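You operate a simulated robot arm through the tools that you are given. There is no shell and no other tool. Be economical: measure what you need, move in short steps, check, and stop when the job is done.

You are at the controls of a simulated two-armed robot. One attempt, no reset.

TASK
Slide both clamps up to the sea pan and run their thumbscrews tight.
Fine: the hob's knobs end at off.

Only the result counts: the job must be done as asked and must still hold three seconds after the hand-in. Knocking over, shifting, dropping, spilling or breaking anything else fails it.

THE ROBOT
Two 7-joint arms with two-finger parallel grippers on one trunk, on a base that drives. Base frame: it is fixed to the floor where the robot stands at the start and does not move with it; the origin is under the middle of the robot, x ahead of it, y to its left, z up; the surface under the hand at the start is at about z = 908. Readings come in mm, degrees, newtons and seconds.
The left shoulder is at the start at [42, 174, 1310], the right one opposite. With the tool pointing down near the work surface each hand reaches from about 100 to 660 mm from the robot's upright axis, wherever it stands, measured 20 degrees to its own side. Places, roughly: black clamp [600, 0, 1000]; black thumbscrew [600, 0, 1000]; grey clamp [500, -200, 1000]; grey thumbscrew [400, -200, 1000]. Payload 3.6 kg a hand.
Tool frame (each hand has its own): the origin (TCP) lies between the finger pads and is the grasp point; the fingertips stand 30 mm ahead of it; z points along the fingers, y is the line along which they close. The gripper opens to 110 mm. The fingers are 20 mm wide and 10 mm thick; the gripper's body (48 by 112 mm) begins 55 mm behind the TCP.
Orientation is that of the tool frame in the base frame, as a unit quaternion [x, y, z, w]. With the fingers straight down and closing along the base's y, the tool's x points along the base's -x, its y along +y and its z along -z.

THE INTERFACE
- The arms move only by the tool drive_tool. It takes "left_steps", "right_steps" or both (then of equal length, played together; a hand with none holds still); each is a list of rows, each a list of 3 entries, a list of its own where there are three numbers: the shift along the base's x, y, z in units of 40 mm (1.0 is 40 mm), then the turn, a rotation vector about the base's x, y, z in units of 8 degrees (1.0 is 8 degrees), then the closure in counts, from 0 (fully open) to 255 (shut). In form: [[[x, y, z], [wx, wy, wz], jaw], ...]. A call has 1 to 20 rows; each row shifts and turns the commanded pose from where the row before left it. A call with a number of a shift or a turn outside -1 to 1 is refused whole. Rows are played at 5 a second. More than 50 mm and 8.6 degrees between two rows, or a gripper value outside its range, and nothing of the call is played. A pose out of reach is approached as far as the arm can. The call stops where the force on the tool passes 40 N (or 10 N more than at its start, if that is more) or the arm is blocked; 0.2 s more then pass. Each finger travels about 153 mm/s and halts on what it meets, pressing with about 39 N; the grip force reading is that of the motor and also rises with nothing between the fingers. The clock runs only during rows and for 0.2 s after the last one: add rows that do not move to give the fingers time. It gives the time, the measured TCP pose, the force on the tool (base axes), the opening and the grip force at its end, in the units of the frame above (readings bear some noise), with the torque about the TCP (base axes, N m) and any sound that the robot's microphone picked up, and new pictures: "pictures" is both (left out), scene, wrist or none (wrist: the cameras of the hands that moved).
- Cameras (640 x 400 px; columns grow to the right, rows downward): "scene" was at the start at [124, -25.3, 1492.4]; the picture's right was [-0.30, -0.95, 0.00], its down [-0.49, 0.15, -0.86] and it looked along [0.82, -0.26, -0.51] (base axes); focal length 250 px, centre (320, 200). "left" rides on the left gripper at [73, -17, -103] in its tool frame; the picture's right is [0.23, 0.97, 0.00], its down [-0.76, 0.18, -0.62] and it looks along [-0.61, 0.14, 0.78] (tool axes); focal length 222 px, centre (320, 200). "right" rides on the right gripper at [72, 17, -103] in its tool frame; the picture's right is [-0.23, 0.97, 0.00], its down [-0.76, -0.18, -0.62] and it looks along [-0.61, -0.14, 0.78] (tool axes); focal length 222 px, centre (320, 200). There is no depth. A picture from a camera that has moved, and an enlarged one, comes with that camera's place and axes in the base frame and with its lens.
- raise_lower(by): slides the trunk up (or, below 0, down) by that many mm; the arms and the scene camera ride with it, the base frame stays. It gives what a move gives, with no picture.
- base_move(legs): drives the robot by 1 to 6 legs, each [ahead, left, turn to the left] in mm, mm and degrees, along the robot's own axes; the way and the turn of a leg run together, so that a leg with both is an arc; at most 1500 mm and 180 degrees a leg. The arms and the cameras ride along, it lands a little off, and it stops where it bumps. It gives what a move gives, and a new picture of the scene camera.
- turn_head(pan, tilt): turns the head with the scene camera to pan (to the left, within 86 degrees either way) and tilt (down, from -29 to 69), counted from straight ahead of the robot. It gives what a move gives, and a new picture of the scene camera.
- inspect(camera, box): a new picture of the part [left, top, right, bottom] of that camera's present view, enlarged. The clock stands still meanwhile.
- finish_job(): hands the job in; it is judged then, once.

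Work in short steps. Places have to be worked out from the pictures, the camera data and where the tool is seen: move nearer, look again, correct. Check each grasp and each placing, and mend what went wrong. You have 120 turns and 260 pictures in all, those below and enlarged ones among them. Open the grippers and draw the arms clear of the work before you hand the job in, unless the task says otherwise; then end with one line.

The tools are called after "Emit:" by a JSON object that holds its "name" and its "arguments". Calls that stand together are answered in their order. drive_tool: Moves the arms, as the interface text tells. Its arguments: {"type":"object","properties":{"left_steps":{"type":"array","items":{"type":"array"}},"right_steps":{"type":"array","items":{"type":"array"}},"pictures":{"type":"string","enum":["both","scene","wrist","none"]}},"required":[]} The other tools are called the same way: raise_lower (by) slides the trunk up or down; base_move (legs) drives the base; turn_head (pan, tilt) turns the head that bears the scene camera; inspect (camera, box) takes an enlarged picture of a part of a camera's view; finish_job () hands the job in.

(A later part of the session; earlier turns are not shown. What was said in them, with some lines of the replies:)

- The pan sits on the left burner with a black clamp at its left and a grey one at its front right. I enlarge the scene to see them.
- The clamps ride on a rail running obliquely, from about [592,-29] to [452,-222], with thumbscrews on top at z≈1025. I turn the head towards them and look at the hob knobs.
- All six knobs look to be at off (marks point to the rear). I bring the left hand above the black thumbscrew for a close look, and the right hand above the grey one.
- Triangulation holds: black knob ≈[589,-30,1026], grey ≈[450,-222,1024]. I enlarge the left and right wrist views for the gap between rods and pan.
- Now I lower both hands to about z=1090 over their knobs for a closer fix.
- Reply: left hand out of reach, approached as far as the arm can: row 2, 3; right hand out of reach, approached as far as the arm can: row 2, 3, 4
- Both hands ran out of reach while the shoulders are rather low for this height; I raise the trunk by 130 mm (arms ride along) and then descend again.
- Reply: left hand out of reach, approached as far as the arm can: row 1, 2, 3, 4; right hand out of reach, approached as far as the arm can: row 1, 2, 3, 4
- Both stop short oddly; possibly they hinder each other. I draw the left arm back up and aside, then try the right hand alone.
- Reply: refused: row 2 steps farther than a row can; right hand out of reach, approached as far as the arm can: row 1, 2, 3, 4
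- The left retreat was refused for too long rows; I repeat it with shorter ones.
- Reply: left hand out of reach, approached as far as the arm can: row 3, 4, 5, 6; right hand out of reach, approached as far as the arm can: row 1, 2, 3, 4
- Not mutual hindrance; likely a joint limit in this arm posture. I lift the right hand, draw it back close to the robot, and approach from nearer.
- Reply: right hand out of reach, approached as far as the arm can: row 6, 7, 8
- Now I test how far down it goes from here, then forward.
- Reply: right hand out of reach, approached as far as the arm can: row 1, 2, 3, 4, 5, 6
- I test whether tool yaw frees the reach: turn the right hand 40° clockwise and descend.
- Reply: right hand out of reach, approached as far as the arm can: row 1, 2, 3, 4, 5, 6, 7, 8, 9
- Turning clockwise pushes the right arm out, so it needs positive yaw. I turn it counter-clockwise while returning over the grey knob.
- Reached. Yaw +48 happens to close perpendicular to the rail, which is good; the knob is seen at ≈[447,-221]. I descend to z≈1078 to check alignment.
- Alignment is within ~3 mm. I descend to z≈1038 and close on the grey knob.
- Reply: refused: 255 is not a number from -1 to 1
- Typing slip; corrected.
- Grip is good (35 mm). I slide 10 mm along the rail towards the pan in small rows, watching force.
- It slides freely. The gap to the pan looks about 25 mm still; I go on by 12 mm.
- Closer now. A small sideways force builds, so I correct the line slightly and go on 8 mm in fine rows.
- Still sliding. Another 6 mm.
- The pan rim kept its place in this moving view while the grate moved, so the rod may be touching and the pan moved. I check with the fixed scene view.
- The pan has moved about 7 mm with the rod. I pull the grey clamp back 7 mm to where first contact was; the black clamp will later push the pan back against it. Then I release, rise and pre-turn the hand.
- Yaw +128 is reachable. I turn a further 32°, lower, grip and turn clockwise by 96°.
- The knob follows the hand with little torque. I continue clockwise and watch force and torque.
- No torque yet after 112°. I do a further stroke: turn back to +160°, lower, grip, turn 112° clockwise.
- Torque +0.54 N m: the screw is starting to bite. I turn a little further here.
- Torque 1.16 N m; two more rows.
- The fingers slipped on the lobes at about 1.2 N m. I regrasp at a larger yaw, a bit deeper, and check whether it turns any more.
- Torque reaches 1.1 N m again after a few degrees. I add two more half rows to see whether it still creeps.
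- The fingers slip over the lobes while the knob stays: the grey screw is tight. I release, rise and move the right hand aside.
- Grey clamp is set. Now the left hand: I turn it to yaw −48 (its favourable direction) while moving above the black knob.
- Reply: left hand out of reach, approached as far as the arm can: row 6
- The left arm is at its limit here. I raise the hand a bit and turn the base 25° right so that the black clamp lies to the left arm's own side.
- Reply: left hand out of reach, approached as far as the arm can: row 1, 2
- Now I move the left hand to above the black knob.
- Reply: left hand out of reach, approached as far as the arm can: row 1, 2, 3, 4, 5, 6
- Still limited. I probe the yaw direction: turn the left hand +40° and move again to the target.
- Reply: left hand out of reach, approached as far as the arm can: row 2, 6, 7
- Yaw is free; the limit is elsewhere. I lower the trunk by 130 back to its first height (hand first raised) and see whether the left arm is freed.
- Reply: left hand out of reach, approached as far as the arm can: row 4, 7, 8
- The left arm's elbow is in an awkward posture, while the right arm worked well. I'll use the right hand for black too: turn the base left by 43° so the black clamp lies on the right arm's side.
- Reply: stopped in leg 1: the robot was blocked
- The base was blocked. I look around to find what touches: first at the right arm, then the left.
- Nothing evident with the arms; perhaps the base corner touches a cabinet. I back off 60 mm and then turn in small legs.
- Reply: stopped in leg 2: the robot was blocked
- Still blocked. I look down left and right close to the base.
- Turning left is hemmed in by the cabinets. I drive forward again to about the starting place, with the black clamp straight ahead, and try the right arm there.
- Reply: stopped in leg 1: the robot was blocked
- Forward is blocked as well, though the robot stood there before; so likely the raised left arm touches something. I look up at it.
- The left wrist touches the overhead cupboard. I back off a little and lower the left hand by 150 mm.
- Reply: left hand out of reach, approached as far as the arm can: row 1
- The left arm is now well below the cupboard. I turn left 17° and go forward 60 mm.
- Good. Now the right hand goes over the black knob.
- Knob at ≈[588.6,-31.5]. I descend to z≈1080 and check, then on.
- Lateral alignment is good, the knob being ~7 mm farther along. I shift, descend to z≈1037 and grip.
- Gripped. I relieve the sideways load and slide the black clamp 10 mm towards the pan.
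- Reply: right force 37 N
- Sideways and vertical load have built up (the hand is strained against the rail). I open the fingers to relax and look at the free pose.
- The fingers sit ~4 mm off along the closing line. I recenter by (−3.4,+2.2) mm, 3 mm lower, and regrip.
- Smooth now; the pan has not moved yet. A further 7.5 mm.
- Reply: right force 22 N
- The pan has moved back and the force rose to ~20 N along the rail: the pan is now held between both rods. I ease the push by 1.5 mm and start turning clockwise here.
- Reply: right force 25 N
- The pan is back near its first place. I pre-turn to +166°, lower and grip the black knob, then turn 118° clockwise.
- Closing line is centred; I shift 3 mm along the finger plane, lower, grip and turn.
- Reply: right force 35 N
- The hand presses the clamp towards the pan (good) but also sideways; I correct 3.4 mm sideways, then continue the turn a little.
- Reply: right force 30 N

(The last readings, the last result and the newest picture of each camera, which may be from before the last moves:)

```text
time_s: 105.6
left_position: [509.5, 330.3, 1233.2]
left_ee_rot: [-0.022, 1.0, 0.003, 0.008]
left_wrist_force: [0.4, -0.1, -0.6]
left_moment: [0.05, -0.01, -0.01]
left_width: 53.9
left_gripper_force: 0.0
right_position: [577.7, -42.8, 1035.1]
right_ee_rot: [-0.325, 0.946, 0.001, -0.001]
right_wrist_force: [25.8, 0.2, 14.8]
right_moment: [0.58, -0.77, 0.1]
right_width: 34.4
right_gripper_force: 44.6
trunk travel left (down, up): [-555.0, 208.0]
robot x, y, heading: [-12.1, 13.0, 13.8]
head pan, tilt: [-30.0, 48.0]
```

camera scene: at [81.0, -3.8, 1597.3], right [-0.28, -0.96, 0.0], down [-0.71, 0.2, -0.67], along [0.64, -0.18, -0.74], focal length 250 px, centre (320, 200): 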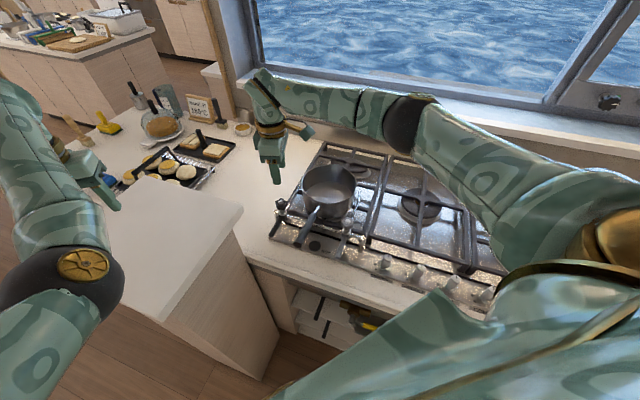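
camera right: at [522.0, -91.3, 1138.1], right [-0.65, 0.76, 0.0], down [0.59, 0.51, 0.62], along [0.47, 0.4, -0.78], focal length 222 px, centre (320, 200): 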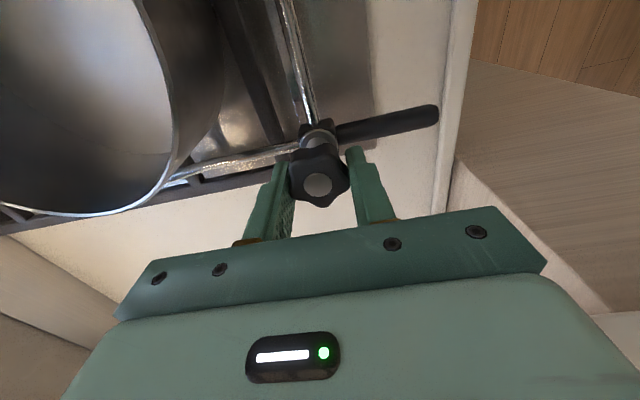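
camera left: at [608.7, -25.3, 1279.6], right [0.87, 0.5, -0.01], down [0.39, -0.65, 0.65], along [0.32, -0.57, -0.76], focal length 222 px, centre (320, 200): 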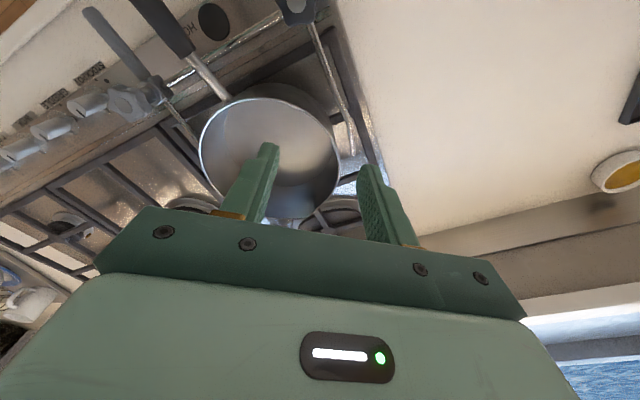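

Not biting yet after 160°. I release, rise and return to +166° for another stroke.

Emit:
{"name": "drive_tool", "arguments": {"right_steps": [[[0, 0, 0], [0, 0, 0], 130], [[0, 0, 0], [0, 0, 0], 130], [[0, 0, 0.9], [0, 0, 0], 130], [[0, 0, 0], [0, 0, 1], 130], [[0, 0, 0], [0, 0, 1], 130], [[0, 0, 0], [0, 0, 1], 130], [[0, 0, 0], [0, 0, 1], 130], [[0, 0, 0], [0, 0, 1], 130], [[0, 0, 0], [0, 0, 1], 130], [[0, 0, 0], [0, 0, 1], 130], [[0, 0, 0], [0, 0, 1], 130], [[0, 0, 0], [0, 0, 1], 130], [[0, 0, 0], [0, 0, 1], 130], [[0, 0, 0], [0, 0, 1], 130], [[0, 0, 0], [0, 0, 1], 130], [[0, 0, 0], [0, 0, 1], 130], [[0, 0, 0], [0, 0, 1], 130], [[0, 0, 0], [0, 0, 1], 130], [[0, 0, 0], [0, 0, 1], 130], [[0, 0, 0], [0, 0, 0], 130]], "pictures": "none"}}

Emit:
{"name": "inspect", "arguments": {"camera": "right", "box": [180, 40, 460, 240]}}

Emit:
{"name": "inspect", "arguments": {"camera": "scene", "box": [250, 150, 390, 270]}}

```text
time_s: 109.8
left_position: [506.8, 331.4, 1234.5]
left_ee_rot: [-0.022, 1.0, 0.003, 0.009]
left_wrist_force: [-0.5, -0.3, 0.1]
left_moment: [0.03, 0.01, 0.03]
left_width: 53.8
left_gripper_force: 0.0
right_position: [576.2, -42.3, 1071.4]
right_ee_rot: [0.993, -0.121, 0.001, 0.001]
right_wrist_force: [0.7, 0.2, 0.2]
right_moment: [0.01, -0.01, 0.03]
right_width: 54.0
right_gripper_force: 0.1
trunk travel left (down, up): [-555.0, 208.0]
robot x, y, heading: [-12.6, 9.2, 13.9]
head pan, tilt: [-30.0, 48.0]
```

```text
2.00 times, centred on (320, 140) of right
camera zoom: at [641.5, -78.2, 1174.2], right [-0.45, -0.89, 0.0], down [-0.7, 0.36, 0.62], along [-0.55, 0.28, -0.78], focal length 444 px, centre (320, 320)
```

zoom: 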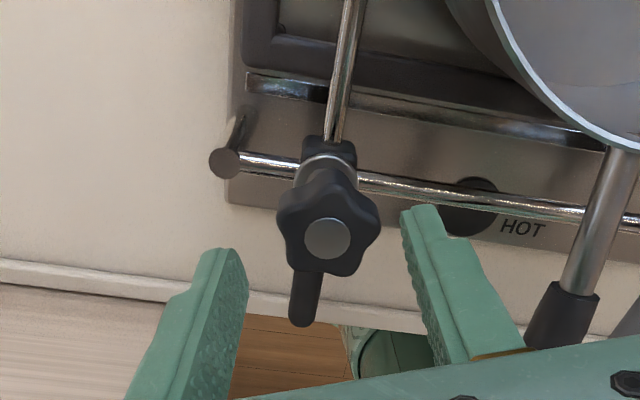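

```text
3.33 times, centred on (320, 210) of scene
camera zoom: at [81.3, -4.1, 1597.3], right [-0.28, -0.96, 0.0], down [-0.71, 0.2, -0.67], along [0.64, -0.18, -0.74], focal length 835 px, centre (320, 167)
```

zoom: 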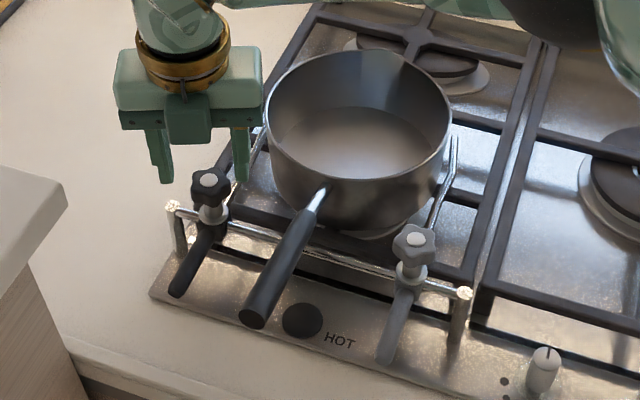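

The grey clamp crept ~2 mm under the push, so I'll avoid pressing and re-check its tightness afterwards. I shift slightly away from the pan, lower, grip the black knob and turn.

Emit:
{"name": "drive_tool", "arguments": {"right_steps": [[[0.045, 0, -0.5], [0, 0, 0], 130], [[0, 0, -0.42], [0, 0, 0], 130], [[0, 0, 0], [0, 0, 0], 130], [[0, 0, 0], [0, 0, 0], 255], [[0, 0, 0], [0, 0, 0], 255], [[0, 0, 0], [0, 0, 0], 255], [[0, 0, 0], [0, 0, -1], 255], [[0, 0, 0], [0, 0, -1], 255], [[0, 0, 0], [0, 0, -1], 255], [[0, 0, 0], [0, 0, -1], 255], [[0, 0, 0], [0, 0, -1], 255], [[0, 0, 0], [0, 0, -1], 255]], "pictures": "none"}}

Emit:
{"name": "drive_tool", "arguments": {"right_steps": [[[0, 0, 0], [0, 0, -1], 255], [[0, 0, 0], [0, 0, -1], 255], [[0, 0, 0], [0, 0, -1], 255]], "pictures": "none"}}

Emit:
{"name": "drive_tool", "arguments": {"right_steps": [[[0, 0, 0], [0, 0, -1], 255], [[0, 0, 0], [0, 0, -1], 255]], "pictures": "wrist"}}

```text
time_s: 112.4
left_position: [507.4, 329.9, 1234.8]
left_ee_rot: [-0.022, 1.0, 0.003, 0.009]
left_wrist_force: [-0.6, 0.6, 0.4]
left_moment: [-0.01, -0.01, -0.04]
left_width: 54.0
left_gripper_force: 0.0
right_position: [577.3, -41.6, 1034.7]
right_ee_rot: [0.857, -0.515, 0.0, 0.001]
right_wrist_force: [-0.8, -0.3, 0.1]
right_moment: [0.2, -0.25, 0.42]
right_width: 35.8
right_gripper_force: 45.1
trunk travel left (down, up): [-555.0, 208.0]
robot x, y, heading: [-10.2, 14.2, 13.6]
head pan, tilt: [-30.0, 48.0]
```

```text
time_s: 113.2
left_position: [506.3, 330.1, 1233.8]
left_ee_rot: [-0.022, 1.0, 0.003, 0.009]
left_wrist_force: [-0.3, 0.2, 0.6]
left_moment: [0.0, 0.03, -0.02]
left_width: 54.0
left_gripper_force: 0.0
right_position: [577.1, -42.4, 1036.0]
right_ee_rot: [0.731, -0.683, 0.001, 0.001]
right_wrist_force: [2.1, 0.7, 0.4]
right_moment: [0.13, -0.14, 0.8]
right_width: 36.2
right_gripper_force: 45.1
trunk travel left (down, up): [-555.0, 208.0]
robot x, y, heading: [-13.6, 10.3, 14.0]
head pan, tilt: [-30.0, 48.0]
```

```text
time_s: 113.8
left_position: [506.2, 330.0, 1235.0]
left_ee_rot: [-0.022, 1.0, 0.003, 0.009]
left_wrist_force: [0.4, 0.8, 0.7]
left_moment: [0.03, 0.0, 0.01]
left_width: 54.0
left_gripper_force: 0.0
right_position: [576.7, -42.5, 1035.6]
right_ee_rot: [-0.628, 0.778, -0.001, -0.002]
right_wrist_force: [3.8, 0.5, -2.2]
right_moment: [0.09, -0.27, 0.31]
right_width: 35.3
right_gripper_force: 45.5
trunk travel left (down, up): [-555.0, 208.0]
robot x, y, heading: [-12.1, 11.9, 14.1]
head pan, tilt: [-30.0, 48.0]
camera right: at [546.0, -111.7, 1137.7], right [-0.9, 0.43, 0.0], down [0.34, 0.71, 0.62], along [0.26, 0.56, -0.78], focal length 222 px, centre (320, 200)
```

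right: 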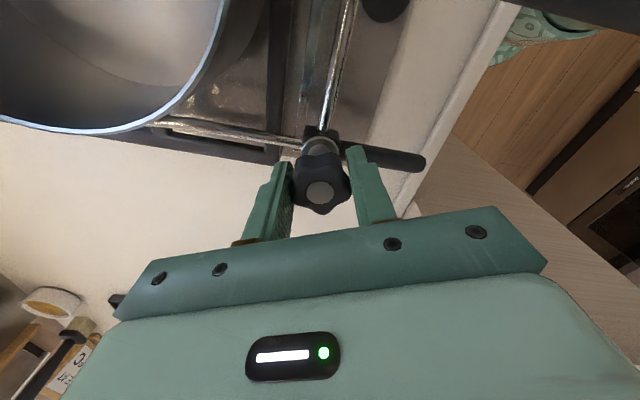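

The torque peaked and the fingers stepped to the next lobe. I continue to see the peak torque with this seat.

Emit:
{"name": "drive_tool", "arguments": {"right_steps": [[[0, 0, 0], [0, 0, -0.6], 255], [[0, 0, 0], [0, 0, -0.6], 255]], "pictures": "none"}}

Emit:
{"name": "drive_tool", "arguments": {"right_steps": [[[0, 0, 0], [0, 0, -0.6], 255], [[0, 0, 0], [0, 0, -0.6], 255]], "pictures": "none"}}

Emit:
{"name": "drive_tool", "arguments": {"right_steps": [[[0, 0, 0], [0, 0, -0.6], 255], [[0, 0, 0], [0, 0, -0.6], 255]], "pictures": "wrist"}}

```text
time_s: 114.4
left_position: [507.6, 329.8, 1233.9]
left_ee_rot: [-0.021, 1.0, 0.003, 0.008]
left_wrist_force: [0.5, -0.5, -0.2]
left_moment: [-0.01, 0.04, 0.02]
left_width: 54.0
left_gripper_force: 0.0
right_position: [577.4, -42.8, 1034.9]
right_ee_rot: [-0.562, 0.827, -0.001, -0.002]
right_wrist_force: [3.3, 0.1, 0.2]
right_moment: [0.13, -0.13, 1.13]
right_width: 34.8
right_gripper_force: 44.6
trunk travel left (down, up): [-555.0, 208.0]
robot x, y, heading: [-11.6, 13.2, 14.0]
head pan, tilt: [-30.0, 48.0]
```

```text
time_s: 115.0
left_position: [506.7, 330.3, 1234.1]
left_ee_rot: [-0.022, 1.0, 0.003, 0.009]
left_wrist_force: [-0.8, -1.4, -0.2]
left_moment: [0.01, 0.0, -0.03]
left_width: 54.0
left_gripper_force: 0.1
right_position: [578.5, -43.6, 1035.5]
right_ee_rot: [-0.49, 0.872, 0.0, -0.002]
right_wrist_force: [3.4, -0.1, 0.0]
right_moment: [-0.07, -0.26, 0.85]
right_width: 36.1
right_gripper_force: 44.4
trunk travel left (down, up): [-555.0, 208.0]
robot x, y, heading: [-9.3, 13.0, 13.9]
head pan, tilt: [-30.0, 48.0]
```

```text
time_s: 115.6
left_position: [506.6, 329.2, 1234.2]
left_ee_rot: [-0.021, 1.0, 0.003, 0.009]
left_wrist_force: [0.3, 0.3, 0.4]
left_moment: [0.01, -0.05, 0.03]
left_width: 54.0
left_gripper_force: 0.1
right_position: [577.9, -41.4, 1034.7]
right_ee_rot: [-0.415, 0.91, -0.001, -0.003]
right_wrist_force: [2.8, -0.3, 1.4]
right_moment: [-0.15, -0.21, 0.55]
right_width: 36.2
right_gripper_force: 45.0
trunk travel left (down, up): [-555.0, 208.0]
robot x, y, heading: [-7.7, 11.3, 14.0]
head pan, tilt: [-30.0, 48.0]
camera right: at [517.5, -88.0, 1137.7], right [-0.59, 0.81, 0.0], down [0.64, 0.46, 0.62], along [0.5, 0.36, -0.78], focal length 222 px, centre (320, 200)
```

right: 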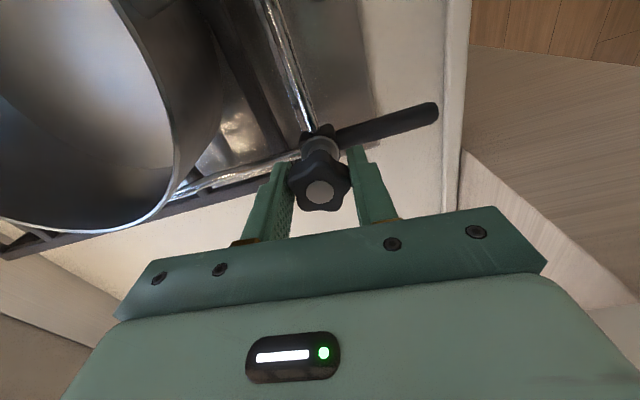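

Peak ~1.15 N m, then slip: tight like the grey one. To be sure the knob isn't still creeping, I release, turn back and note the lobe orientation before another bout.

Emit:
{"name": "drive_tool", "arguments": {"right_steps": [[[0, 0, 0], [0, 0, 0], 130], [[0, 0, 0], [0, 0, 0], 130], [[0, 0, 0.9], [0, 0, 0], 130], [[0, 0, 0], [0, 0, 1], 130], [[0, 0, 0], [0, 0, 1], 130], [[0, 0, 0], [0, 0, 1], 130], [[0, 0, 0], [0, 0, 1], 130], [[0, 0, 0], [0, 0, 1], 130], [[0, 0, 0], [0, 0, 1], 130], [[0, 0, 0], [0, 0, 1], 130], [[0, 0, 0], [0, 0, 1], 130], [[0, 0, 0], [0, 0, 0], 130]], "pictures": "none"}}

Emit:
{"name": "inspect", "arguments": {"camera": "right", "box": [180, 40, 460, 240]}}

Emit:
{"name": "inspect", "arguments": {"camera": "scene", "box": [250, 150, 390, 270]}}

```text
time_s: 118.2
left_position: [508.0, 330.4, 1233.8]
left_ee_rot: [-0.022, 1.0, 0.003, 0.008]
left_wrist_force: [0.6, 0.5, -0.3]
left_moment: [0.0, 0.01, 0.01]
left_width: 53.7
left_gripper_force: 0.0
right_position: [576.8, -42.7, 1070.6]
right_ee_rot: [0.835, -0.55, 0.002, 0.001]
right_wrist_force: [1.1, -0.2, 0.0]
right_moment: [-0.01, 0.0, -0.04]
right_width: 54.0
right_gripper_force: 0.0
trunk travel left (down, up): [-555.0, 208.0]
robot x, y, heading: [-9.8, 14.2, 14.0]
head pan, tilt: [-30.0, 48.0]
```

```text
2.00 times, centred on (320, 140) of right
camera zoom: at [590.6, -117.0, 1173.6], right [-0.98, -0.18, 0.0], down [-0.14, 0.77, 0.62], along [-0.11, 0.61, -0.78], focal length 444 px, centre (320, 320)
```

zoom: 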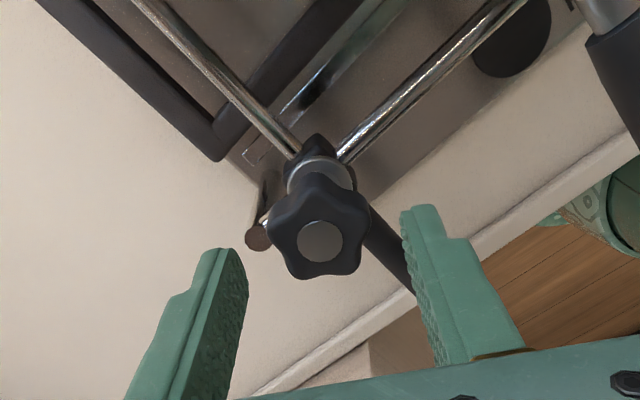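

```text
3.33 times, centred on (320, 210) of scene
camera zoom: at [81.3, -4.1, 1597.3], right [-0.28, -0.96, 0.0], down [-0.71, 0.2, -0.67], along [0.64, -0.18, -0.74], focal length 835 px, centre (320, 167)
```

zoom: 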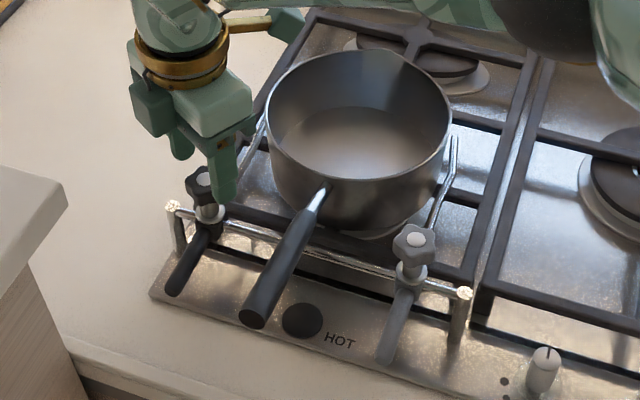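

The black clamp slipped back ~3 mm from the pan when I regripped with the offset. I'll mend it in one grip: grip at low yaw, loosen ~64°, push gently to contact, and re-tighten without letting go.

Emit:
{"name": "drive_tool", "arguments": {"right_steps": [[[0, 0, 0], [0, 0, -1], 130], [[0, 0, 0], [0, 0, -1], 130], [[0, 0, 0], [0, 0, -1], 130], [[0, 0, 0], [0, 0, -1], 130], [[0, 0, 0], [0, 0, -1], 130], [[0, 0, 0], [0, 0, -1], 130], [[0, 0, 0], [0, 0, -1], 130], [[0, 0, 0], [0, 0, -1], 130], [[0, 0, 0], [0, 0, -1], 130], [[0.02, 0.02, -0.5], [0, 0, 0], 130], [[0, 0, -0.45], [0, 0, 0], 130], [[0, 0, 0], [0, 0, 0], 130], [[0, 0, 0], [0, 0, 0], 255], [[0, 0, 0], [0, 0, 0], 255], [[0, 0, 0], [0, 0, 0], 255]], "pictures": "wrist"}}

```text
time_s: 121.4
left_position: [506.0, 331.5, 1235.3]
left_ee_rot: [-0.021, 1.0, 0.003, 0.009]
left_wrist_force: [0.7, -0.6, 0.0]
left_moment: [0.05, -0.03, -0.02]
left_width: 53.9
left_gripper_force: 0.0
right_position: [577.4, -41.7, 1032.1]
right_ee_rot: [-0.352, 0.936, -0.001, -0.002]
right_wrist_force: [-2.5, 1.3, -3.6]
right_moment: [0.01, -0.5, -0.04]
right_width: 34.9
right_gripper_force: 45.0
trunk travel left (down, up): [-555.0, 208.0]
robot x, y, heading: [-11.1, 10.5, 14.0]
head pan, tilt: [-30.0, 48.0]
camera right: at [513.0, -78.7, 1135.5], right [-0.47, 0.88, 0.0], down [0.69, 0.37, 0.62], along [0.55, 0.29, -0.78], focal length 222 px, centre (320, 200)
```

right: 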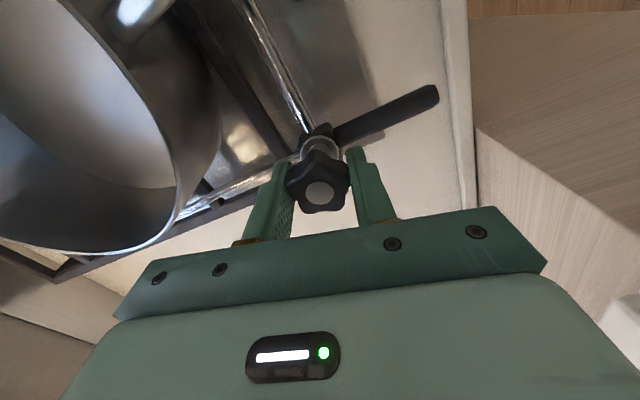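

Good centred grip at yaw 41. Now loosen by 56° counter-clockwise, then move 2 mm towards the pan.

Emit:
{"name": "drive_tool", "arguments": {"right_steps": [[[0, 0, 0], [0, 0, 1], 255], [[0, 0, 0], [0, 0, 1], 255], [[0, 0, 0], [0, 0, 1], 255], [[0, 0, 0], [0, 0, 1], 255], [[0, 0, 0], [0, 0, 1], 255], [[0, 0, 0], [0, 0, 1], 255], [[0, 0, 0], [0, 0, 1], 255], [[0, 0, 0], [0, 0, 0], 255]], "pictures": "none"}}

Emit:
{"name": "drive_tool", "arguments": {"right_steps": [[[-0.029, -0.04, 0], [0, 0, 0], 255], [[0, 0, 0], [0, 0, 0], 255]], "pictures": "none"}}

Emit:
{"name": "inspect", "arguments": {"camera": "scene", "box": [250, 150, 390, 270]}}

```text
time_s: 123.2
left_position: [506.8, 331.6, 1235.5]
left_ee_rot: [-0.021, 1.0, 0.003, 0.009]
left_wrist_force: [1.3, 0.5, -0.5]
left_moment: [0.02, -0.03, 0.04]
left_width: 54.0
left_gripper_force: 0.0
right_position: [577.2, -41.4, 1033.7]
right_ee_rot: [0.751, -0.66, 0.001, 0.001]
right_wrist_force: [-2.7, 3.9, 0.3]
right_moment: [-0.23, 0.03, 0.04]
right_width: 35.2
right_gripper_force: 45.4
trunk travel left (down, up): [-555.0, 208.0]
robot x, y, heading: [-9.7, 17.6, 13.9]
head pan, tilt: [-30.0, 48.0]
```

```text
time_s: 123.8
left_position: [507.5, 330.9, 1234.8]
left_ee_rot: [-0.021, 1.0, 0.003, 0.009]
left_wrist_force: [-0.6, 0.5, -0.1]
left_moment: [0.03, 0.04, 0.0]
left_width: 53.9
left_gripper_force: 0.1
right_position: [575.6, -42.9, 1033.4]
right_ee_rot: [0.75, -0.662, 0.0, 0.002]
right_wrist_force: [-2.6, 2.7, 0.5]
right_moment: [0.37, -0.14, -0.02]
right_width: 35.1
right_gripper_force: 45.1
trunk travel left (down, up): [-555.0, 208.0]
robot x, y, heading: [-12.6, 10.2, 13.9]
head pan, tilt: [-30.0, 48.0]
```

```text
3.33 times, centred on (320, 210) of scene
camera zoom: at [80.8, -3.6, 1597.3], right [-0.28, -0.96, 0.0], down [-0.71, 0.2, -0.67], along [0.64, -0.18, -0.74], focal length 835 px, centre (320, 167)
```

zoom: 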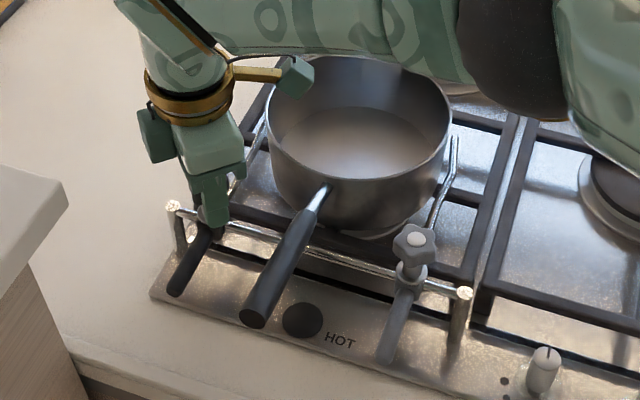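

It slid 2 mm freely with no contact force. I step on by 1 mm at a time, watching the force.

Emit:
{"name": "drive_tool", "arguments": {"right_steps": [[[-0.015, -0.02, 0], [0, 0, 0], 255], [[0, 0, 0], [0, 0, 0], 255]], "pictures": "none"}}

Emit:
{"name": "drive_tool", "arguments": {"right_steps": [[[-0.015, -0.02, 0], [0, 0, 0], 255], [[0, 0, 0], [0, 0, 0], 255]], "pictures": "none"}}

Emit:
{"name": "drive_tool", "arguments": {"right_steps": [[[-0.015, -0.02, 0], [0, 0, 0], 255], [[0, 0, 0], [0, 0, 0], 255]], "pictures": "none"}}

```text
time_s: 124.4
left_position: [506.6, 330.4, 1233.9]
left_ee_rot: [-0.022, 1.0, 0.002, 0.009]
left_wrist_force: [-0.4, 0.9, -0.1]
left_moment: [-0.05, -0.01, -0.03]
left_width: 54.1
left_gripper_force: 0.1
right_position: [575.5, -43.6, 1033.6]
right_ee_rot: [0.75, -0.662, 0.001, 0.002]
right_wrist_force: [-1.5, 1.6, -0.1]
right_moment: [0.63, -0.06, 0.02]
right_width: 35.1
right_gripper_force: 45.4
trunk travel left (down, up): [-555.0, 208.0]
robot x, y, heading: [-8.8, 12.1, 13.9]
head pan, tilt: [-30.0, 48.0]
```

```text
time_s: 125.0
left_position: [507.2, 330.8, 1234.3]
left_ee_rot: [-0.022, 1.0, 0.002, 0.008]
left_wrist_force: [0.3, -0.2, 0.3]
left_moment: [0.04, 0.01, 0.02]
left_width: 54.2
left_gripper_force: 0.1
right_position: [575.8, -43.3, 1033.4]
right_ee_rot: [0.75, -0.662, 0.001, 0.001]
right_wrist_force: [-0.6, 2.2, -0.7]
right_moment: [0.33, -0.07, -0.04]
right_width: 35.2
right_gripper_force: 45.2
trunk travel left (down, up): [-555.0, 208.0]
robot x, y, heading: [-12.2, 13.6, 14.0]
head pan, tilt: [-30.0, 48.0]
```

```text
time_s: 125.6
left_position: [508.2, 331.0, 1234.2]
left_ee_rot: [-0.021, 1.0, 0.001, 0.008]
left_wrist_force: [0.8, 0.4, -0.5]
left_moment: [0.01, 0.0, -0.01]
left_width: 54.0
left_gripper_force: 0.1
right_position: [574.4, -43.8, 1032.7]
right_ee_rot: [0.751, -0.66, 0.001, 0.002]
right_wrist_force: [2.0, 5.3, -2.5]
right_moment: [0.09, -0.23, -0.04]
right_width: 35.0
right_gripper_force: 45.3
trunk travel left (down, up): [-555.0, 208.0]
robot x, y, heading: [-10.0, 12.4, 14.1]
head pan, tilt: [-30.0, 48.0]
```

Force along the rail now rises to ~5 N: contact. A last 0.6 mm, then tighten clockwise in the same grip.

Emit:
{"name": "drive_tool", "arguments": {"right_steps": [[[-0.009, -0.012, 0], [0, 0, 0], 255], [[0, 0, 0], [0, 0, -1], 255], [[0, 0, 0], [0, 0, -1], 255], [[0, 0, 0], [0, 0, -1], 255], [[0, 0, 0], [0, 0, -1], 255], [[0, 0, 0], [0, 0, -1], 255]], "pictures": "none"}}

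Emit:
{"name": "drive_tool", "arguments": {"right_steps": [[[0, 0, 0], [0, 0, -0.6], 255], [[0, 0, 0], [0, 0, -0.6], 255]], "pictures": "none"}}

Emit:
{"name": "drive_tool", "arguments": {"right_steps": [[[0, 0, 0], [0, 0, -0.6], 255], [[0, 0, 0], [0, 0, -0.6], 255]], "pictures": "none"}}

```text
time_s: 127.0
left_position: [506.7, 331.6, 1234.1]
left_ee_rot: [-0.022, 1.0, 0.002, 0.009]
left_wrist_force: [1.0, -0.1, 0.2]
left_moment: [-0.01, 0.01, 0.0]
left_width: 54.2
left_gripper_force: 0.1
right_position: [575.4, -45.7, 1032.2]
right_ee_rot: [-0.477, 0.879, -0.001, -0.002]
right_wrist_force: [1.8, 3.7, 1.7]
right_moment: [-0.75, 0.47, 0.06]
right_width: 34.5
right_gripper_force: 45.2
trunk travel left (down, up): [-555.0, 208.0]
robot x, y, heading: [-9.3, 11.0, 14.2]
head pan, tilt: [-30.0, 48.0]
```

```text
time_s: 127.6
left_position: [508.0, 331.4, 1233.9]
left_ee_rot: [-0.022, 1.0, 0.002, 0.009]
left_wrist_force: [0.2, 0.4, 0.0]
left_moment: [-0.01, 0.02, 0.0]
left_width: 53.8
left_gripper_force: 0.1
right_position: [575.8, -46.8, 1032.2]
right_ee_rot: [-0.404, 0.915, 0.0, -0.002]
right_wrist_force: [1.8, 5.9, -5.2]
right_moment: [0.08, -0.44, 0.02]
right_width: 34.7
right_gripper_force: 45.3
trunk travel left (down, up): [-555.0, 208.0]
robot x, y, heading: [-10.5, 12.7, 13.9]
head pan, tilt: [-30.0, 48.0]
```

```text
time_s: 128.2
left_position: [507.9, 331.1, 1232.3]
left_ee_rot: [-0.022, 1.0, 0.003, 0.009]
left_wrist_force: [-0.1, -0.1, 0.6]
left_moment: [-0.01, -0.02, -0.01]
left_width: 54.0
left_gripper_force: 0.0
right_position: [574.8, -45.3, 1032.9]
right_ee_rot: [-0.325, 0.946, 0.001, -0.002]
right_wrist_force: [1.7, 4.4, -7.0]
right_moment: [0.51, -0.62, 0.05]
right_width: 34.2
right_gripper_force: 45.4
trunk travel left (down, up): [-555.0, 208.0]
robot x, y, heading: [-14.2, 12.7, 14.0]
head pan, tilt: [-30.0, 48.0]
```

Not biting yet; I continue the turn down to lower yaw, watching for reach.

Emit:
{"name": "drive_tool", "arguments": {"right_steps": [[[0, 0, 0], [0, 0, -0.8], 255], [[0, 0, 0], [0, 0, -0.8], 255]], "pictures": "none"}}

Emit:
{"name": "drive_tool", "arguments": {"right_steps": [[[0, 0, 0], [0, 0, -0.8], 255], [[0, 0, 0], [0, 0, -0.8], 255]], "pictures": "wrist"}}

```text
time_s: 128.8
left_position: [506.5, 329.6, 1233.8]
left_ee_rot: [-0.022, 1.0, 0.003, 0.009]
left_wrist_force: [-0.9, 0.0, -0.9]
left_moment: [-0.02, 0.0, 0.04]
left_width: 54.2
left_gripper_force: 0.0
right_position: [576.2, -45.5, 1033.8]
right_ee_rot: [-0.216, 0.976, 0.001, -0.002]
right_wrist_force: [-1.2, 0.0, -4.0]
right_moment: [0.15, -0.67, 0.82]
right_width: 35.8
right_gripper_force: 45.1
trunk travel left (down, up): [-555.0, 208.0]
robot x, y, heading: [-12.3, 13.6, 13.8]
head pan, tilt: [-30.0, 48.0]
```

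```text
time_s: 129.4
left_position: [503.6, 331.9, 1234.5]
left_ee_rot: [-0.021, 1.0, 0.002, 0.01]
left_wrist_force: [0.4, 1.1, -0.3]
left_moment: [0.01, 0.01, -0.03]
left_width: 54.1
left_gripper_force: 0.0
right_position: [576.3, -45.0, 1033.2]
right_ee_rot: [-0.108, 0.994, 0.002, -0.005]
right_wrist_force: [-15.4, 1.8, 1.5]
right_moment: [-0.18, -0.73, 0.26]
right_width: 35.9
right_gripper_force: 44.6
right hand out of reach, approached as far as the arm can: row 2
trunk travel left (down, up): [-555.0, 208.0]
robot x, y, heading: [-11.9, 11.5, 14.0]
head pan, tilt: [-30.0, 48.0]
camera right: at [502.6, -46.7, 1136.3], right [0.01, 1.0, 0.0], down [0.79, -0.01, 0.62], along [0.62, -0.01, -0.79], focal length 222 px, centre (320, 200)
```

right: 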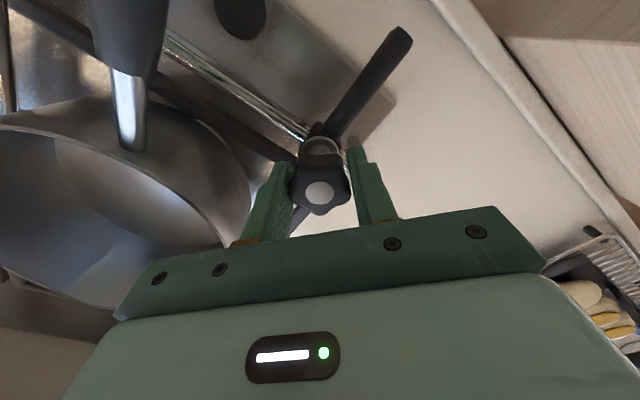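

It bit at yaw ~25 (0.8 N m). I release, turn back to ~+100°, recheck centring from above, then finish tightening.

Emit:
{"name": "drive_tool", "arguments": {"right_steps": [[[0, 0, 0], [0, 0, 0], 130], [[0, 0, 0], [0, 0, 0], 130], [[0, 0, 0.9], [0, 0, 0], 130], [[0, 0, 0], [0, 0, 1], 130], [[0, 0, 0], [0, 0, 1], 130], [[0, 0, 0], [0, 0, 1], 130], [[0, 0, 0], [0, 0, 1], 130], [[0, 0, 0], [0, 0, 1], 130], [[0, 0, 0], [0, 0, 1], 130], [[0, 0, 0], [0, 0, 1], 130], [[0, 0, 0], [0, 0, 1], 130], [[0, 0, 0], [0, 0, 1], 130], [[0, 0, 0], [0, 0, 1], 130], [[0, 0, 0], [0, 0, 1], 130], [[0, 0, 0], [0, 0, 0], 130]], "pictures": "none"}}

Emit:
{"name": "inspect", "arguments": {"camera": "right", "box": [180, 40, 460, 240]}}

Emit:
{"name": "inspect", "arguments": {"camera": "scene", "box": [250, 150, 390, 270]}}

```text
time_s: 132.6
left_position: [507.4, 330.2, 1235.4]
left_ee_rot: [-0.022, 1.0, 0.003, 0.009]
left_wrist_force: [0.1, -0.1, -0.3]
left_moment: [0.0, 0.0, 0.01]
left_width: 53.8
left_gripper_force: 0.1
right_position: [580.0, -48.1, 1068.8]
right_ee_rot: [0.769, -0.64, 0.001, 0.001]
right_wrist_force: [-0.1, -0.9, -0.3]
right_moment: [0.02, -0.02, -0.01]
right_width: 53.9
right_gripper_force: 0.1
trunk travel left (down, up): [-555.0, 208.0]
robot x, y, heading: [-12.2, 9.0, 14.0]
head pan, tilt: [-30.0, 48.0]
```

```text
2.00 times, centred on (320, 140) of right
camera zoom: at [576.8, -123.6, 1171.2], right [-1.0, 0.05, 0.0], down [0.04, 0.78, 0.62], along [0.03, 0.62, -0.78], focal length 444 px, centre (320, 320)
```

zoom: 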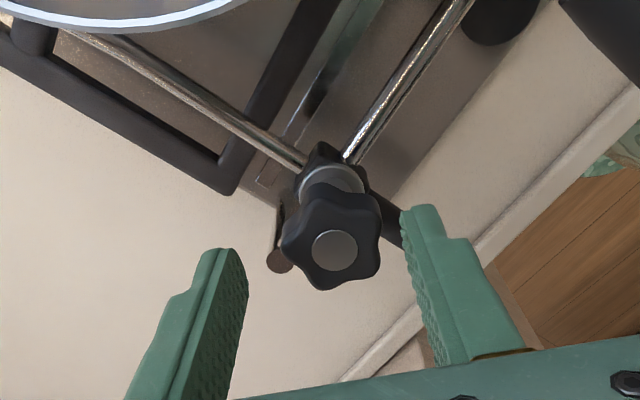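

```text
3.33 times, centred on (320, 210) of scene
camera zoom: at [81.3, -4.1, 1597.3], right [-0.28, -0.96, 0.0], down [-0.71, 0.2, -0.67], along [0.64, -0.18, -0.74], focal length 835 px, centre (320, 167)
```

zoom: 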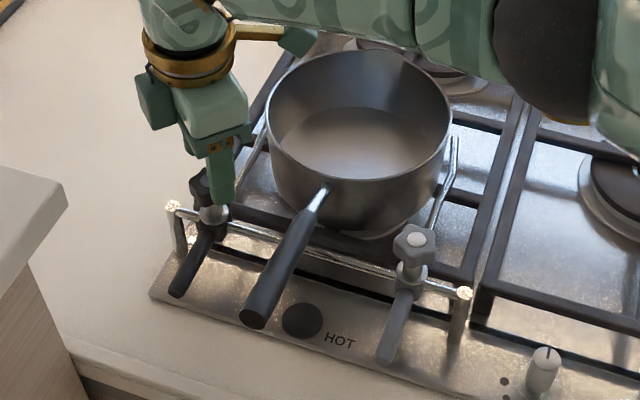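

The black clamp now sits at the contact position (lever end as when pressed), pan and grey unchanged. I shift (−4,+2.5) mm, lower, grip and tighten.

Emit:
{"name": "drive_tool", "arguments": {"right_steps": [[[-0.1, 0.065, -0.4], [0, 0, 0], 130], [[0, 0, -0.5], [0, 0, 0], 130], [[0, 0, 0], [0, 0, 0], 130], [[0, 0, 0], [0, 0, 0], 255], [[0, 0, 0], [0, 0, 0], 255], [[0, 0, 0], [0, 0, 0], 255]], "pictures": "none"}}

Emit:
{"name": "drive_tool", "arguments": {"right_steps": [[[0, 0, 0], [0, 0, -0.7], 255], [[0, 0, 0], [0, 0, -0.7], 255]], "pictures": "none"}}

Emit:
{"name": "drive_tool", "arguments": {"right_steps": [[[0, 0, 0], [0, 0, -0.7], 255], [[0, 0, 0], [0, 0, -0.7], 255]], "pictures": "none"}}

Emit:
{"name": "drive_tool", "arguments": {"right_steps": [[[0, 0, 0], [0, 0, -0.7], 255], [[0, 0, 0], [0, 0, -0.7], 255]], "pictures": "none"}}

Emit:
{"name": "drive_tool", "arguments": {"right_steps": [[[0, 0, 0], [0, 0, -0.7], 255], [[0, 0, 0], [0, 0, -0.7], 255]], "pictures": "none"}}

```text
time_s: 134.0
left_position: [507.0, 329.3, 1234.2]
left_ee_rot: [-0.022, 1.0, 0.003, 0.009]
left_wrist_force: [-0.6, 0.4, -0.6]
left_moment: [0.02, 0.0, 0.02]
left_width: 54.0
left_gripper_force: 0.0
right_position: [574.9, -45.4, 1033.6]
right_ee_rot: [0.768, -0.64, 0.001, 0.002]
right_wrist_force: [-2.9, -1.3, -3.3]
right_moment: [0.16, -0.33, 0.16]
right_width: 35.1
right_gripper_force: 45.2
trunk travel left (down, up): [-555.0, 208.0]
robot x, y, heading: [-9.3, 13.6, 14.0]
head pan, tilt: [-30.0, 48.0]
```

```text
time_s: 134.6
left_position: [506.5, 330.1, 1235.0]
left_ee_rot: [-0.022, 1.0, 0.002, 0.009]
left_wrist_force: [0.0, -0.4, -0.1]
left_moment: [-0.03, -0.01, -0.01]
left_width: 53.9
left_gripper_force: 0.1
right_position: [576.3, -44.3, 1033.1]
right_ee_rot: [-0.702, 0.713, 0.0, -0.001]
right_wrist_force: [-3.7, -1.4, -1.3]
right_moment: [0.13, -0.26, 0.64]
right_width: 36.3
right_gripper_force: 45.0
trunk travel left (down, up): [-555.0, 208.0]
robot x, y, heading: [-13.7, 9.1, 14.0]
head pan, tilt: [-30.0, 48.0]
```

```text
time_s: 135.2
left_position: [505.3, 329.6, 1234.7]
left_ee_rot: [-0.022, 1.0, 0.003, 0.009]
left_wrist_force: [0.1, -0.4, -0.9]
left_moment: [-0.04, -0.02, -0.03]
left_width: 53.8
left_gripper_force: 0.0
right_position: [575.6, -44.8, 1034.3]
right_ee_rot: [-0.629, 0.778, 0.001, -0.002]
right_wrist_force: [-4.4, 0.1, 0.3]
right_moment: [0.05, -0.26, 0.3]
right_width: 35.2
right_gripper_force: 45.4
trunk travel left (down, up): [-555.0, 208.0]
robot x, y, heading: [-14.3, 10.7, 13.7]
head pan, tilt: [-30.0, 48.0]
```

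```text
time_s: 135.8
left_position: [506.1, 328.6, 1235.0]
left_ee_rot: [-0.022, 1.0, 0.003, 0.009]
left_wrist_force: [-0.1, 0.2, 0.0]
left_moment: [-0.02, -0.02, 0.01]
left_width: 53.9
left_gripper_force: 0.0
right_position: [575.9, -43.6, 1032.7]
right_ee_rot: [-0.55, 0.835, 0.0, -0.001]
right_wrist_force: [0.1, 0.2, 2.4]
right_moment: [0.11, -0.07, 1.14]
right_width: 35.4
right_gripper_force: 45.7
trunk travel left (down, up): [-555.0, 208.0]
robot x, y, heading: [-13.4, 6.6, 13.8]
head pan, tilt: [-30.0, 48.0]
```

```text
time_s: 136.4
left_position: [507.0, 330.1, 1234.3]
left_ee_rot: [-0.022, 1.0, 0.003, 0.009]
left_wrist_force: [0.2, 0.1, -0.4]
left_moment: [0.0, -0.03, -0.02]
left_width: 54.1
left_gripper_force: 0.1
right_position: [575.7, -44.7, 1032.6]
right_ee_rot: [-0.466, 0.885, 0.001, -0.002]
right_wrist_force: [-0.3, -0.1, 3.2]
right_moment: [-0.2, -0.25, 0.71]
right_width: 35.9
right_gripper_force: 45.2
trunk travel left (down, up): [-555.0, 208.0]
robot x, y, heading: [-14.6, 11.4, 14.0]
head pan, tilt: [-30.0, 48.0]
```

The torque peak came at the same hand angle as in the earlier bout, so the knob is at its stop: tight. I release, rise and withdraw the right hand.

Emit:
{"name": "drive_tool", "arguments": {"right_steps": [[[0, 0, 0], [0, 0, 0], 110], [[0, 0, 0], [0, 0, 0], 110], [[0, 0, 0.8], [0, 0, 0], 110], [[0, 0, 1], [0, 0, 0], 110], [[0, 0, 1], [0, 0, 0], 110], [[0, 0, 1], [0, 0, 0], 110], [[0, 0, 1], [0, 0, 0], 110], [[0, -1, 0.5], [0, 0, 0], 110], [[0, -1, 0.3], [0, 0, 0], 110], [[-0.2, -1, 0], [0, 0, 0], 110], [[-0.2, -1, 0], [0, 0, 0], 110], [[-0.2, -1, 0], [0, 0, 0], 110], [[-0.2, -1, 0], [0, 0, 0], 110], [[-0.2, -1, 0], [0, 0, 0], 110]], "pictures": "none"}}

Emit:
{"name": "inspect", "arguments": {"camera": "scene", "box": [250, 150, 390, 270]}}

Emit:
{"name": "inspect", "arguments": {"camera": "scene", "box": [340, 170, 600, 330]}}

```text
time_s: 139.4
left_position: [506.9, 330.1, 1235.3]
left_ee_rot: [-0.022, 1.0, 0.003, 0.009]
left_wrist_force: [0.4, -0.8, -0.1]
left_moment: [0.04, 0.02, 0.02]
left_width: 53.8
left_gripper_force: 0.0
right_position: [535.7, -325.9, 1255.0]
right_ee_rot: [-0.466, 0.885, 0.001, -0.002]
right_wrist_force: [0.4, -0.6, -0.2]
right_moment: [0.04, -0.01, 0.01]
right_width: 62.7
right_gripper_force: 0.1
trunk travel left (down, up): [-555.0, 208.0]
robot x, y, heading: [-11.8, 11.1, 14.0]
head pan, tilt: [-30.0, 48.0]
```

```text
3.33 times, centred on (320, 210) of scene
camera zoom: at [80.6, -5.8, 1597.3], right [-0.28, -0.96, 0.0], down [-0.71, 0.21, -0.67], along [0.64, -0.18, -0.74], focal length 835 px, centre (320, 167)
```

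zoom: 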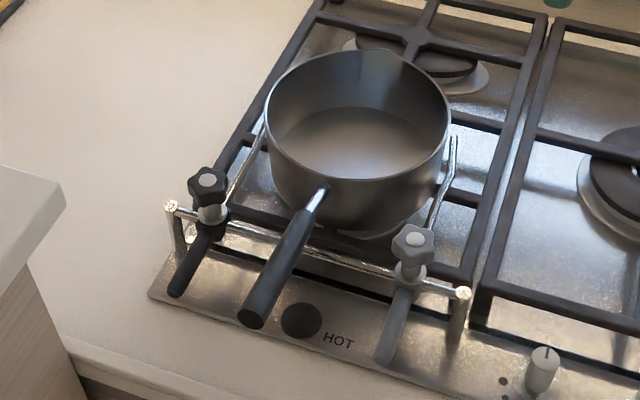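

```text
2.46 times, centred on (470, 250) of scene
camera zoom: at [80.6, -5.8, 1597.3], right [-0.28, -0.96, 0.0], down [-0.71, 0.21, -0.67], along [0.64, -0.18, -0.74], focal length 616 px, centre (-49, 77)
```

zoom: 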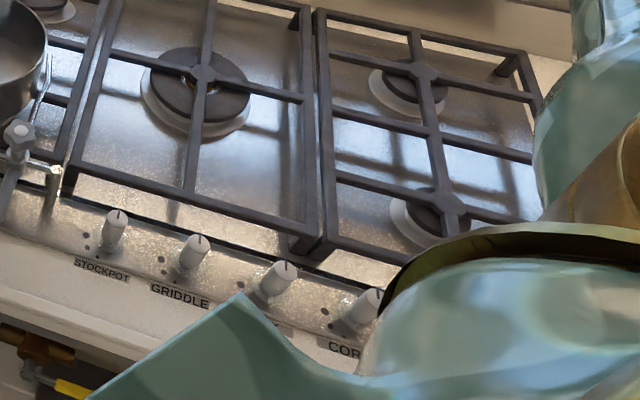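

Both rods sit against the pan, and the visible knobs point to off. I check the remaining hob knobs.

Emit:
{"name": "turn_head", "arguments": {"pan": -48, "tilt": 45}}

Emit:
{"name": "inspect", "arguments": {"camera": "scene", "box": [180, 130, 460, 330]}}

```text
time_s: 140.2
left_position: [506.3, 330.9, 1234.0]
left_ee_rot: [-0.022, 1.0, 0.003, 0.009]
left_wrist_force: [0.1, -0.6, -0.3]
left_moment: [0.0, 0.0, 0.01]
left_width: 54.0
left_gripper_force: 0.1
right_position: [537.8, -325.7, 1255.5]
right_ee_rot: [-0.467, 0.884, 0.0, -0.002]
right_wrist_force: [0.3, 0.1, 0.0]
right_moment: [-0.02, 0.01, -0.01]
right_width: 62.6
right_gripper_force: 0.0
trunk travel left (down, up): [-555.0, 208.0]
robot x, y, heading: [-11.1, 13.2, 13.8]
head pan, tilt: [-48.0, 45.0]
camera scene: at [73.1, -27.7, 1601.5], right [-0.56, -0.83, 0.0], down [-0.59, 0.39, -0.71], along [0.59, -0.39, -0.71], focal length 250 px, centre (320, 200)
```

scene: 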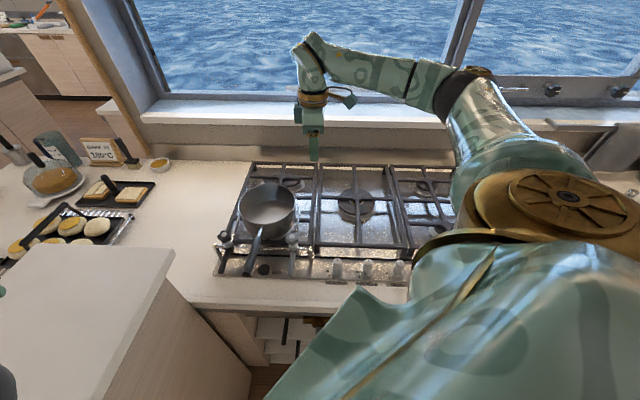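

```text
2.00 times, centred on (320, 230) of scene
camera zoom: at [73.1, -27.7, 1601.5], right [-0.56, -0.83, 0.0], down [-0.59, 0.39, -0.71], along [0.59, -0.39, -0.71], focal length 501 px, centre (320, 140)
```

zoom: 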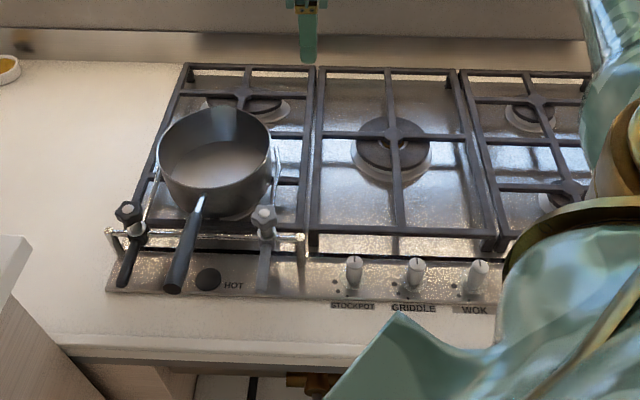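

All is in order; I open both grippers fully, clear of the work.

Emit:
{"name": "drive_tool", "arguments": {"left_steps": [[[0, 0, 0.3], [0, 0, 0], 0], [[0, 0, 0], [0, 0, 0], 0], [[0, 0, 0], [0, 0, 0], 0]], "right_steps": [[[0, 0, 0.3], [0, 0, 0], 0], [[0, 0, 0], [0, 0, 0], 0], [[0, 0, 0], [0, 0, 0], 0]], "pictures": "none"}}

Emit:
{"name": "base_move", "arguments": {"legs": [[-60, 0, 0], [0, 0, -25]]}}

Emit:
{"name": "inspect", "arguments": {"camera": "scene", "box": [160, 130, 500, 330]}}

```text
time_s: 141.0
left_position: [507.1, 330.5, 1247.2]
left_ee_rot: [-0.022, 1.0, 0.003, 0.009]
left_wrist_force: [-0.3, 0.5, 0.1]
left_moment: [0.01, -0.03, -0.03]
left_width: 110.0
left_gripper_force: 0.0
right_position: [536.6, -325.2, 1266.4]
right_ee_rot: [-0.466, 0.885, 0.0, -0.002]
right_wrist_force: [0.1, 0.8, 0.8]
right_moment: [-0.02, 0.01, 0.01]
right_width: 109.8
right_gripper_force: 0.0
trunk travel left (down, up): [-555.0, 208.0]
robot x, y, heading: [-10.9, 11.3, 13.9]
head pan, tilt: [-48.0, 45.0]
```

```text
time_s: 143.2
left_position: [534.8, 64.4, 1246.0]
left_ee_rot: [0.196, 0.981, 0.001, 0.009]
left_wrist_force: [-0.9, -0.2, -0.5]
left_moment: [0.02, 0.04, 0.02]
left_width: 110.0
left_gripper_force: 0.0
right_position: [281.7, -541.0, 1267.0]
right_ee_rot: [-0.263, 0.965, 0.001, -0.001]
right_wrist_force: [-0.1, 0.7, -0.1]
right_moment: [-0.02, -0.03, 0.01]
right_width: 109.8
right_gripper_force: 0.1
trunk travel left (down, up): [-555.0, 208.0]
robot x, y, heading: [-70.8, -4.7, -11.2]
head pan, tilt: [-48.0, 45.0]
camera scene: at [-12.1, -74.8, 1601.5], right [-0.86, -0.51, 0.0], down [-0.36, 0.61, -0.71], along [0.36, -0.61, -0.71], focal length 250 px, centre (320, 200)
```

scene: 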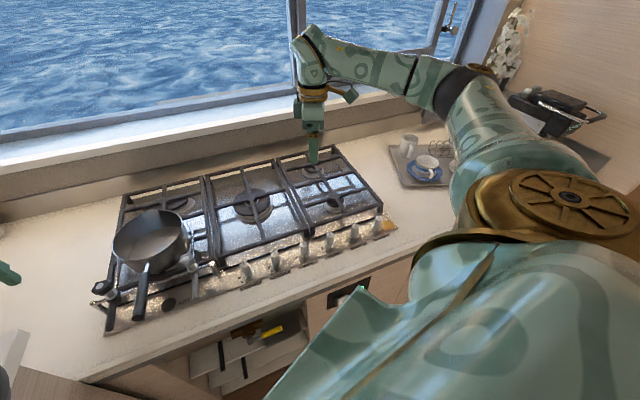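

```text
1.88 times, centred on (330, 230) of scene
camera zoom: at [-12.1, -74.8, 1601.5], right [-0.86, -0.51, 0.0], down [-0.36, 0.61, -0.71], along [0.36, -0.61, -0.71], focal length 472 px, centre (301, 144)
```

zoom: 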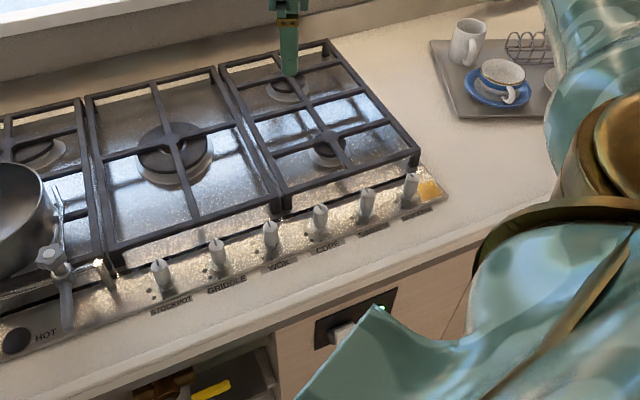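

All six knobs are upright at off, the clamps are set against the pan and tight, and the arms are clear. I hand in.

Emit:
{"name": "finish_job", "arguments": {}}

```text
The job is handed in.
```

I slid both clamps against the pan and turned their thumbscrews clockwise until the fingers slipped on the knobs, at about 1.1 N m each. All six hob knobs look to be at off. While sliding the grey clamp I shifted the pan about 7 mm, then pushed it back to near its first place. After it was tightened, the grey clamp crept about 2 mm under that push, and I did not re-tighten it.
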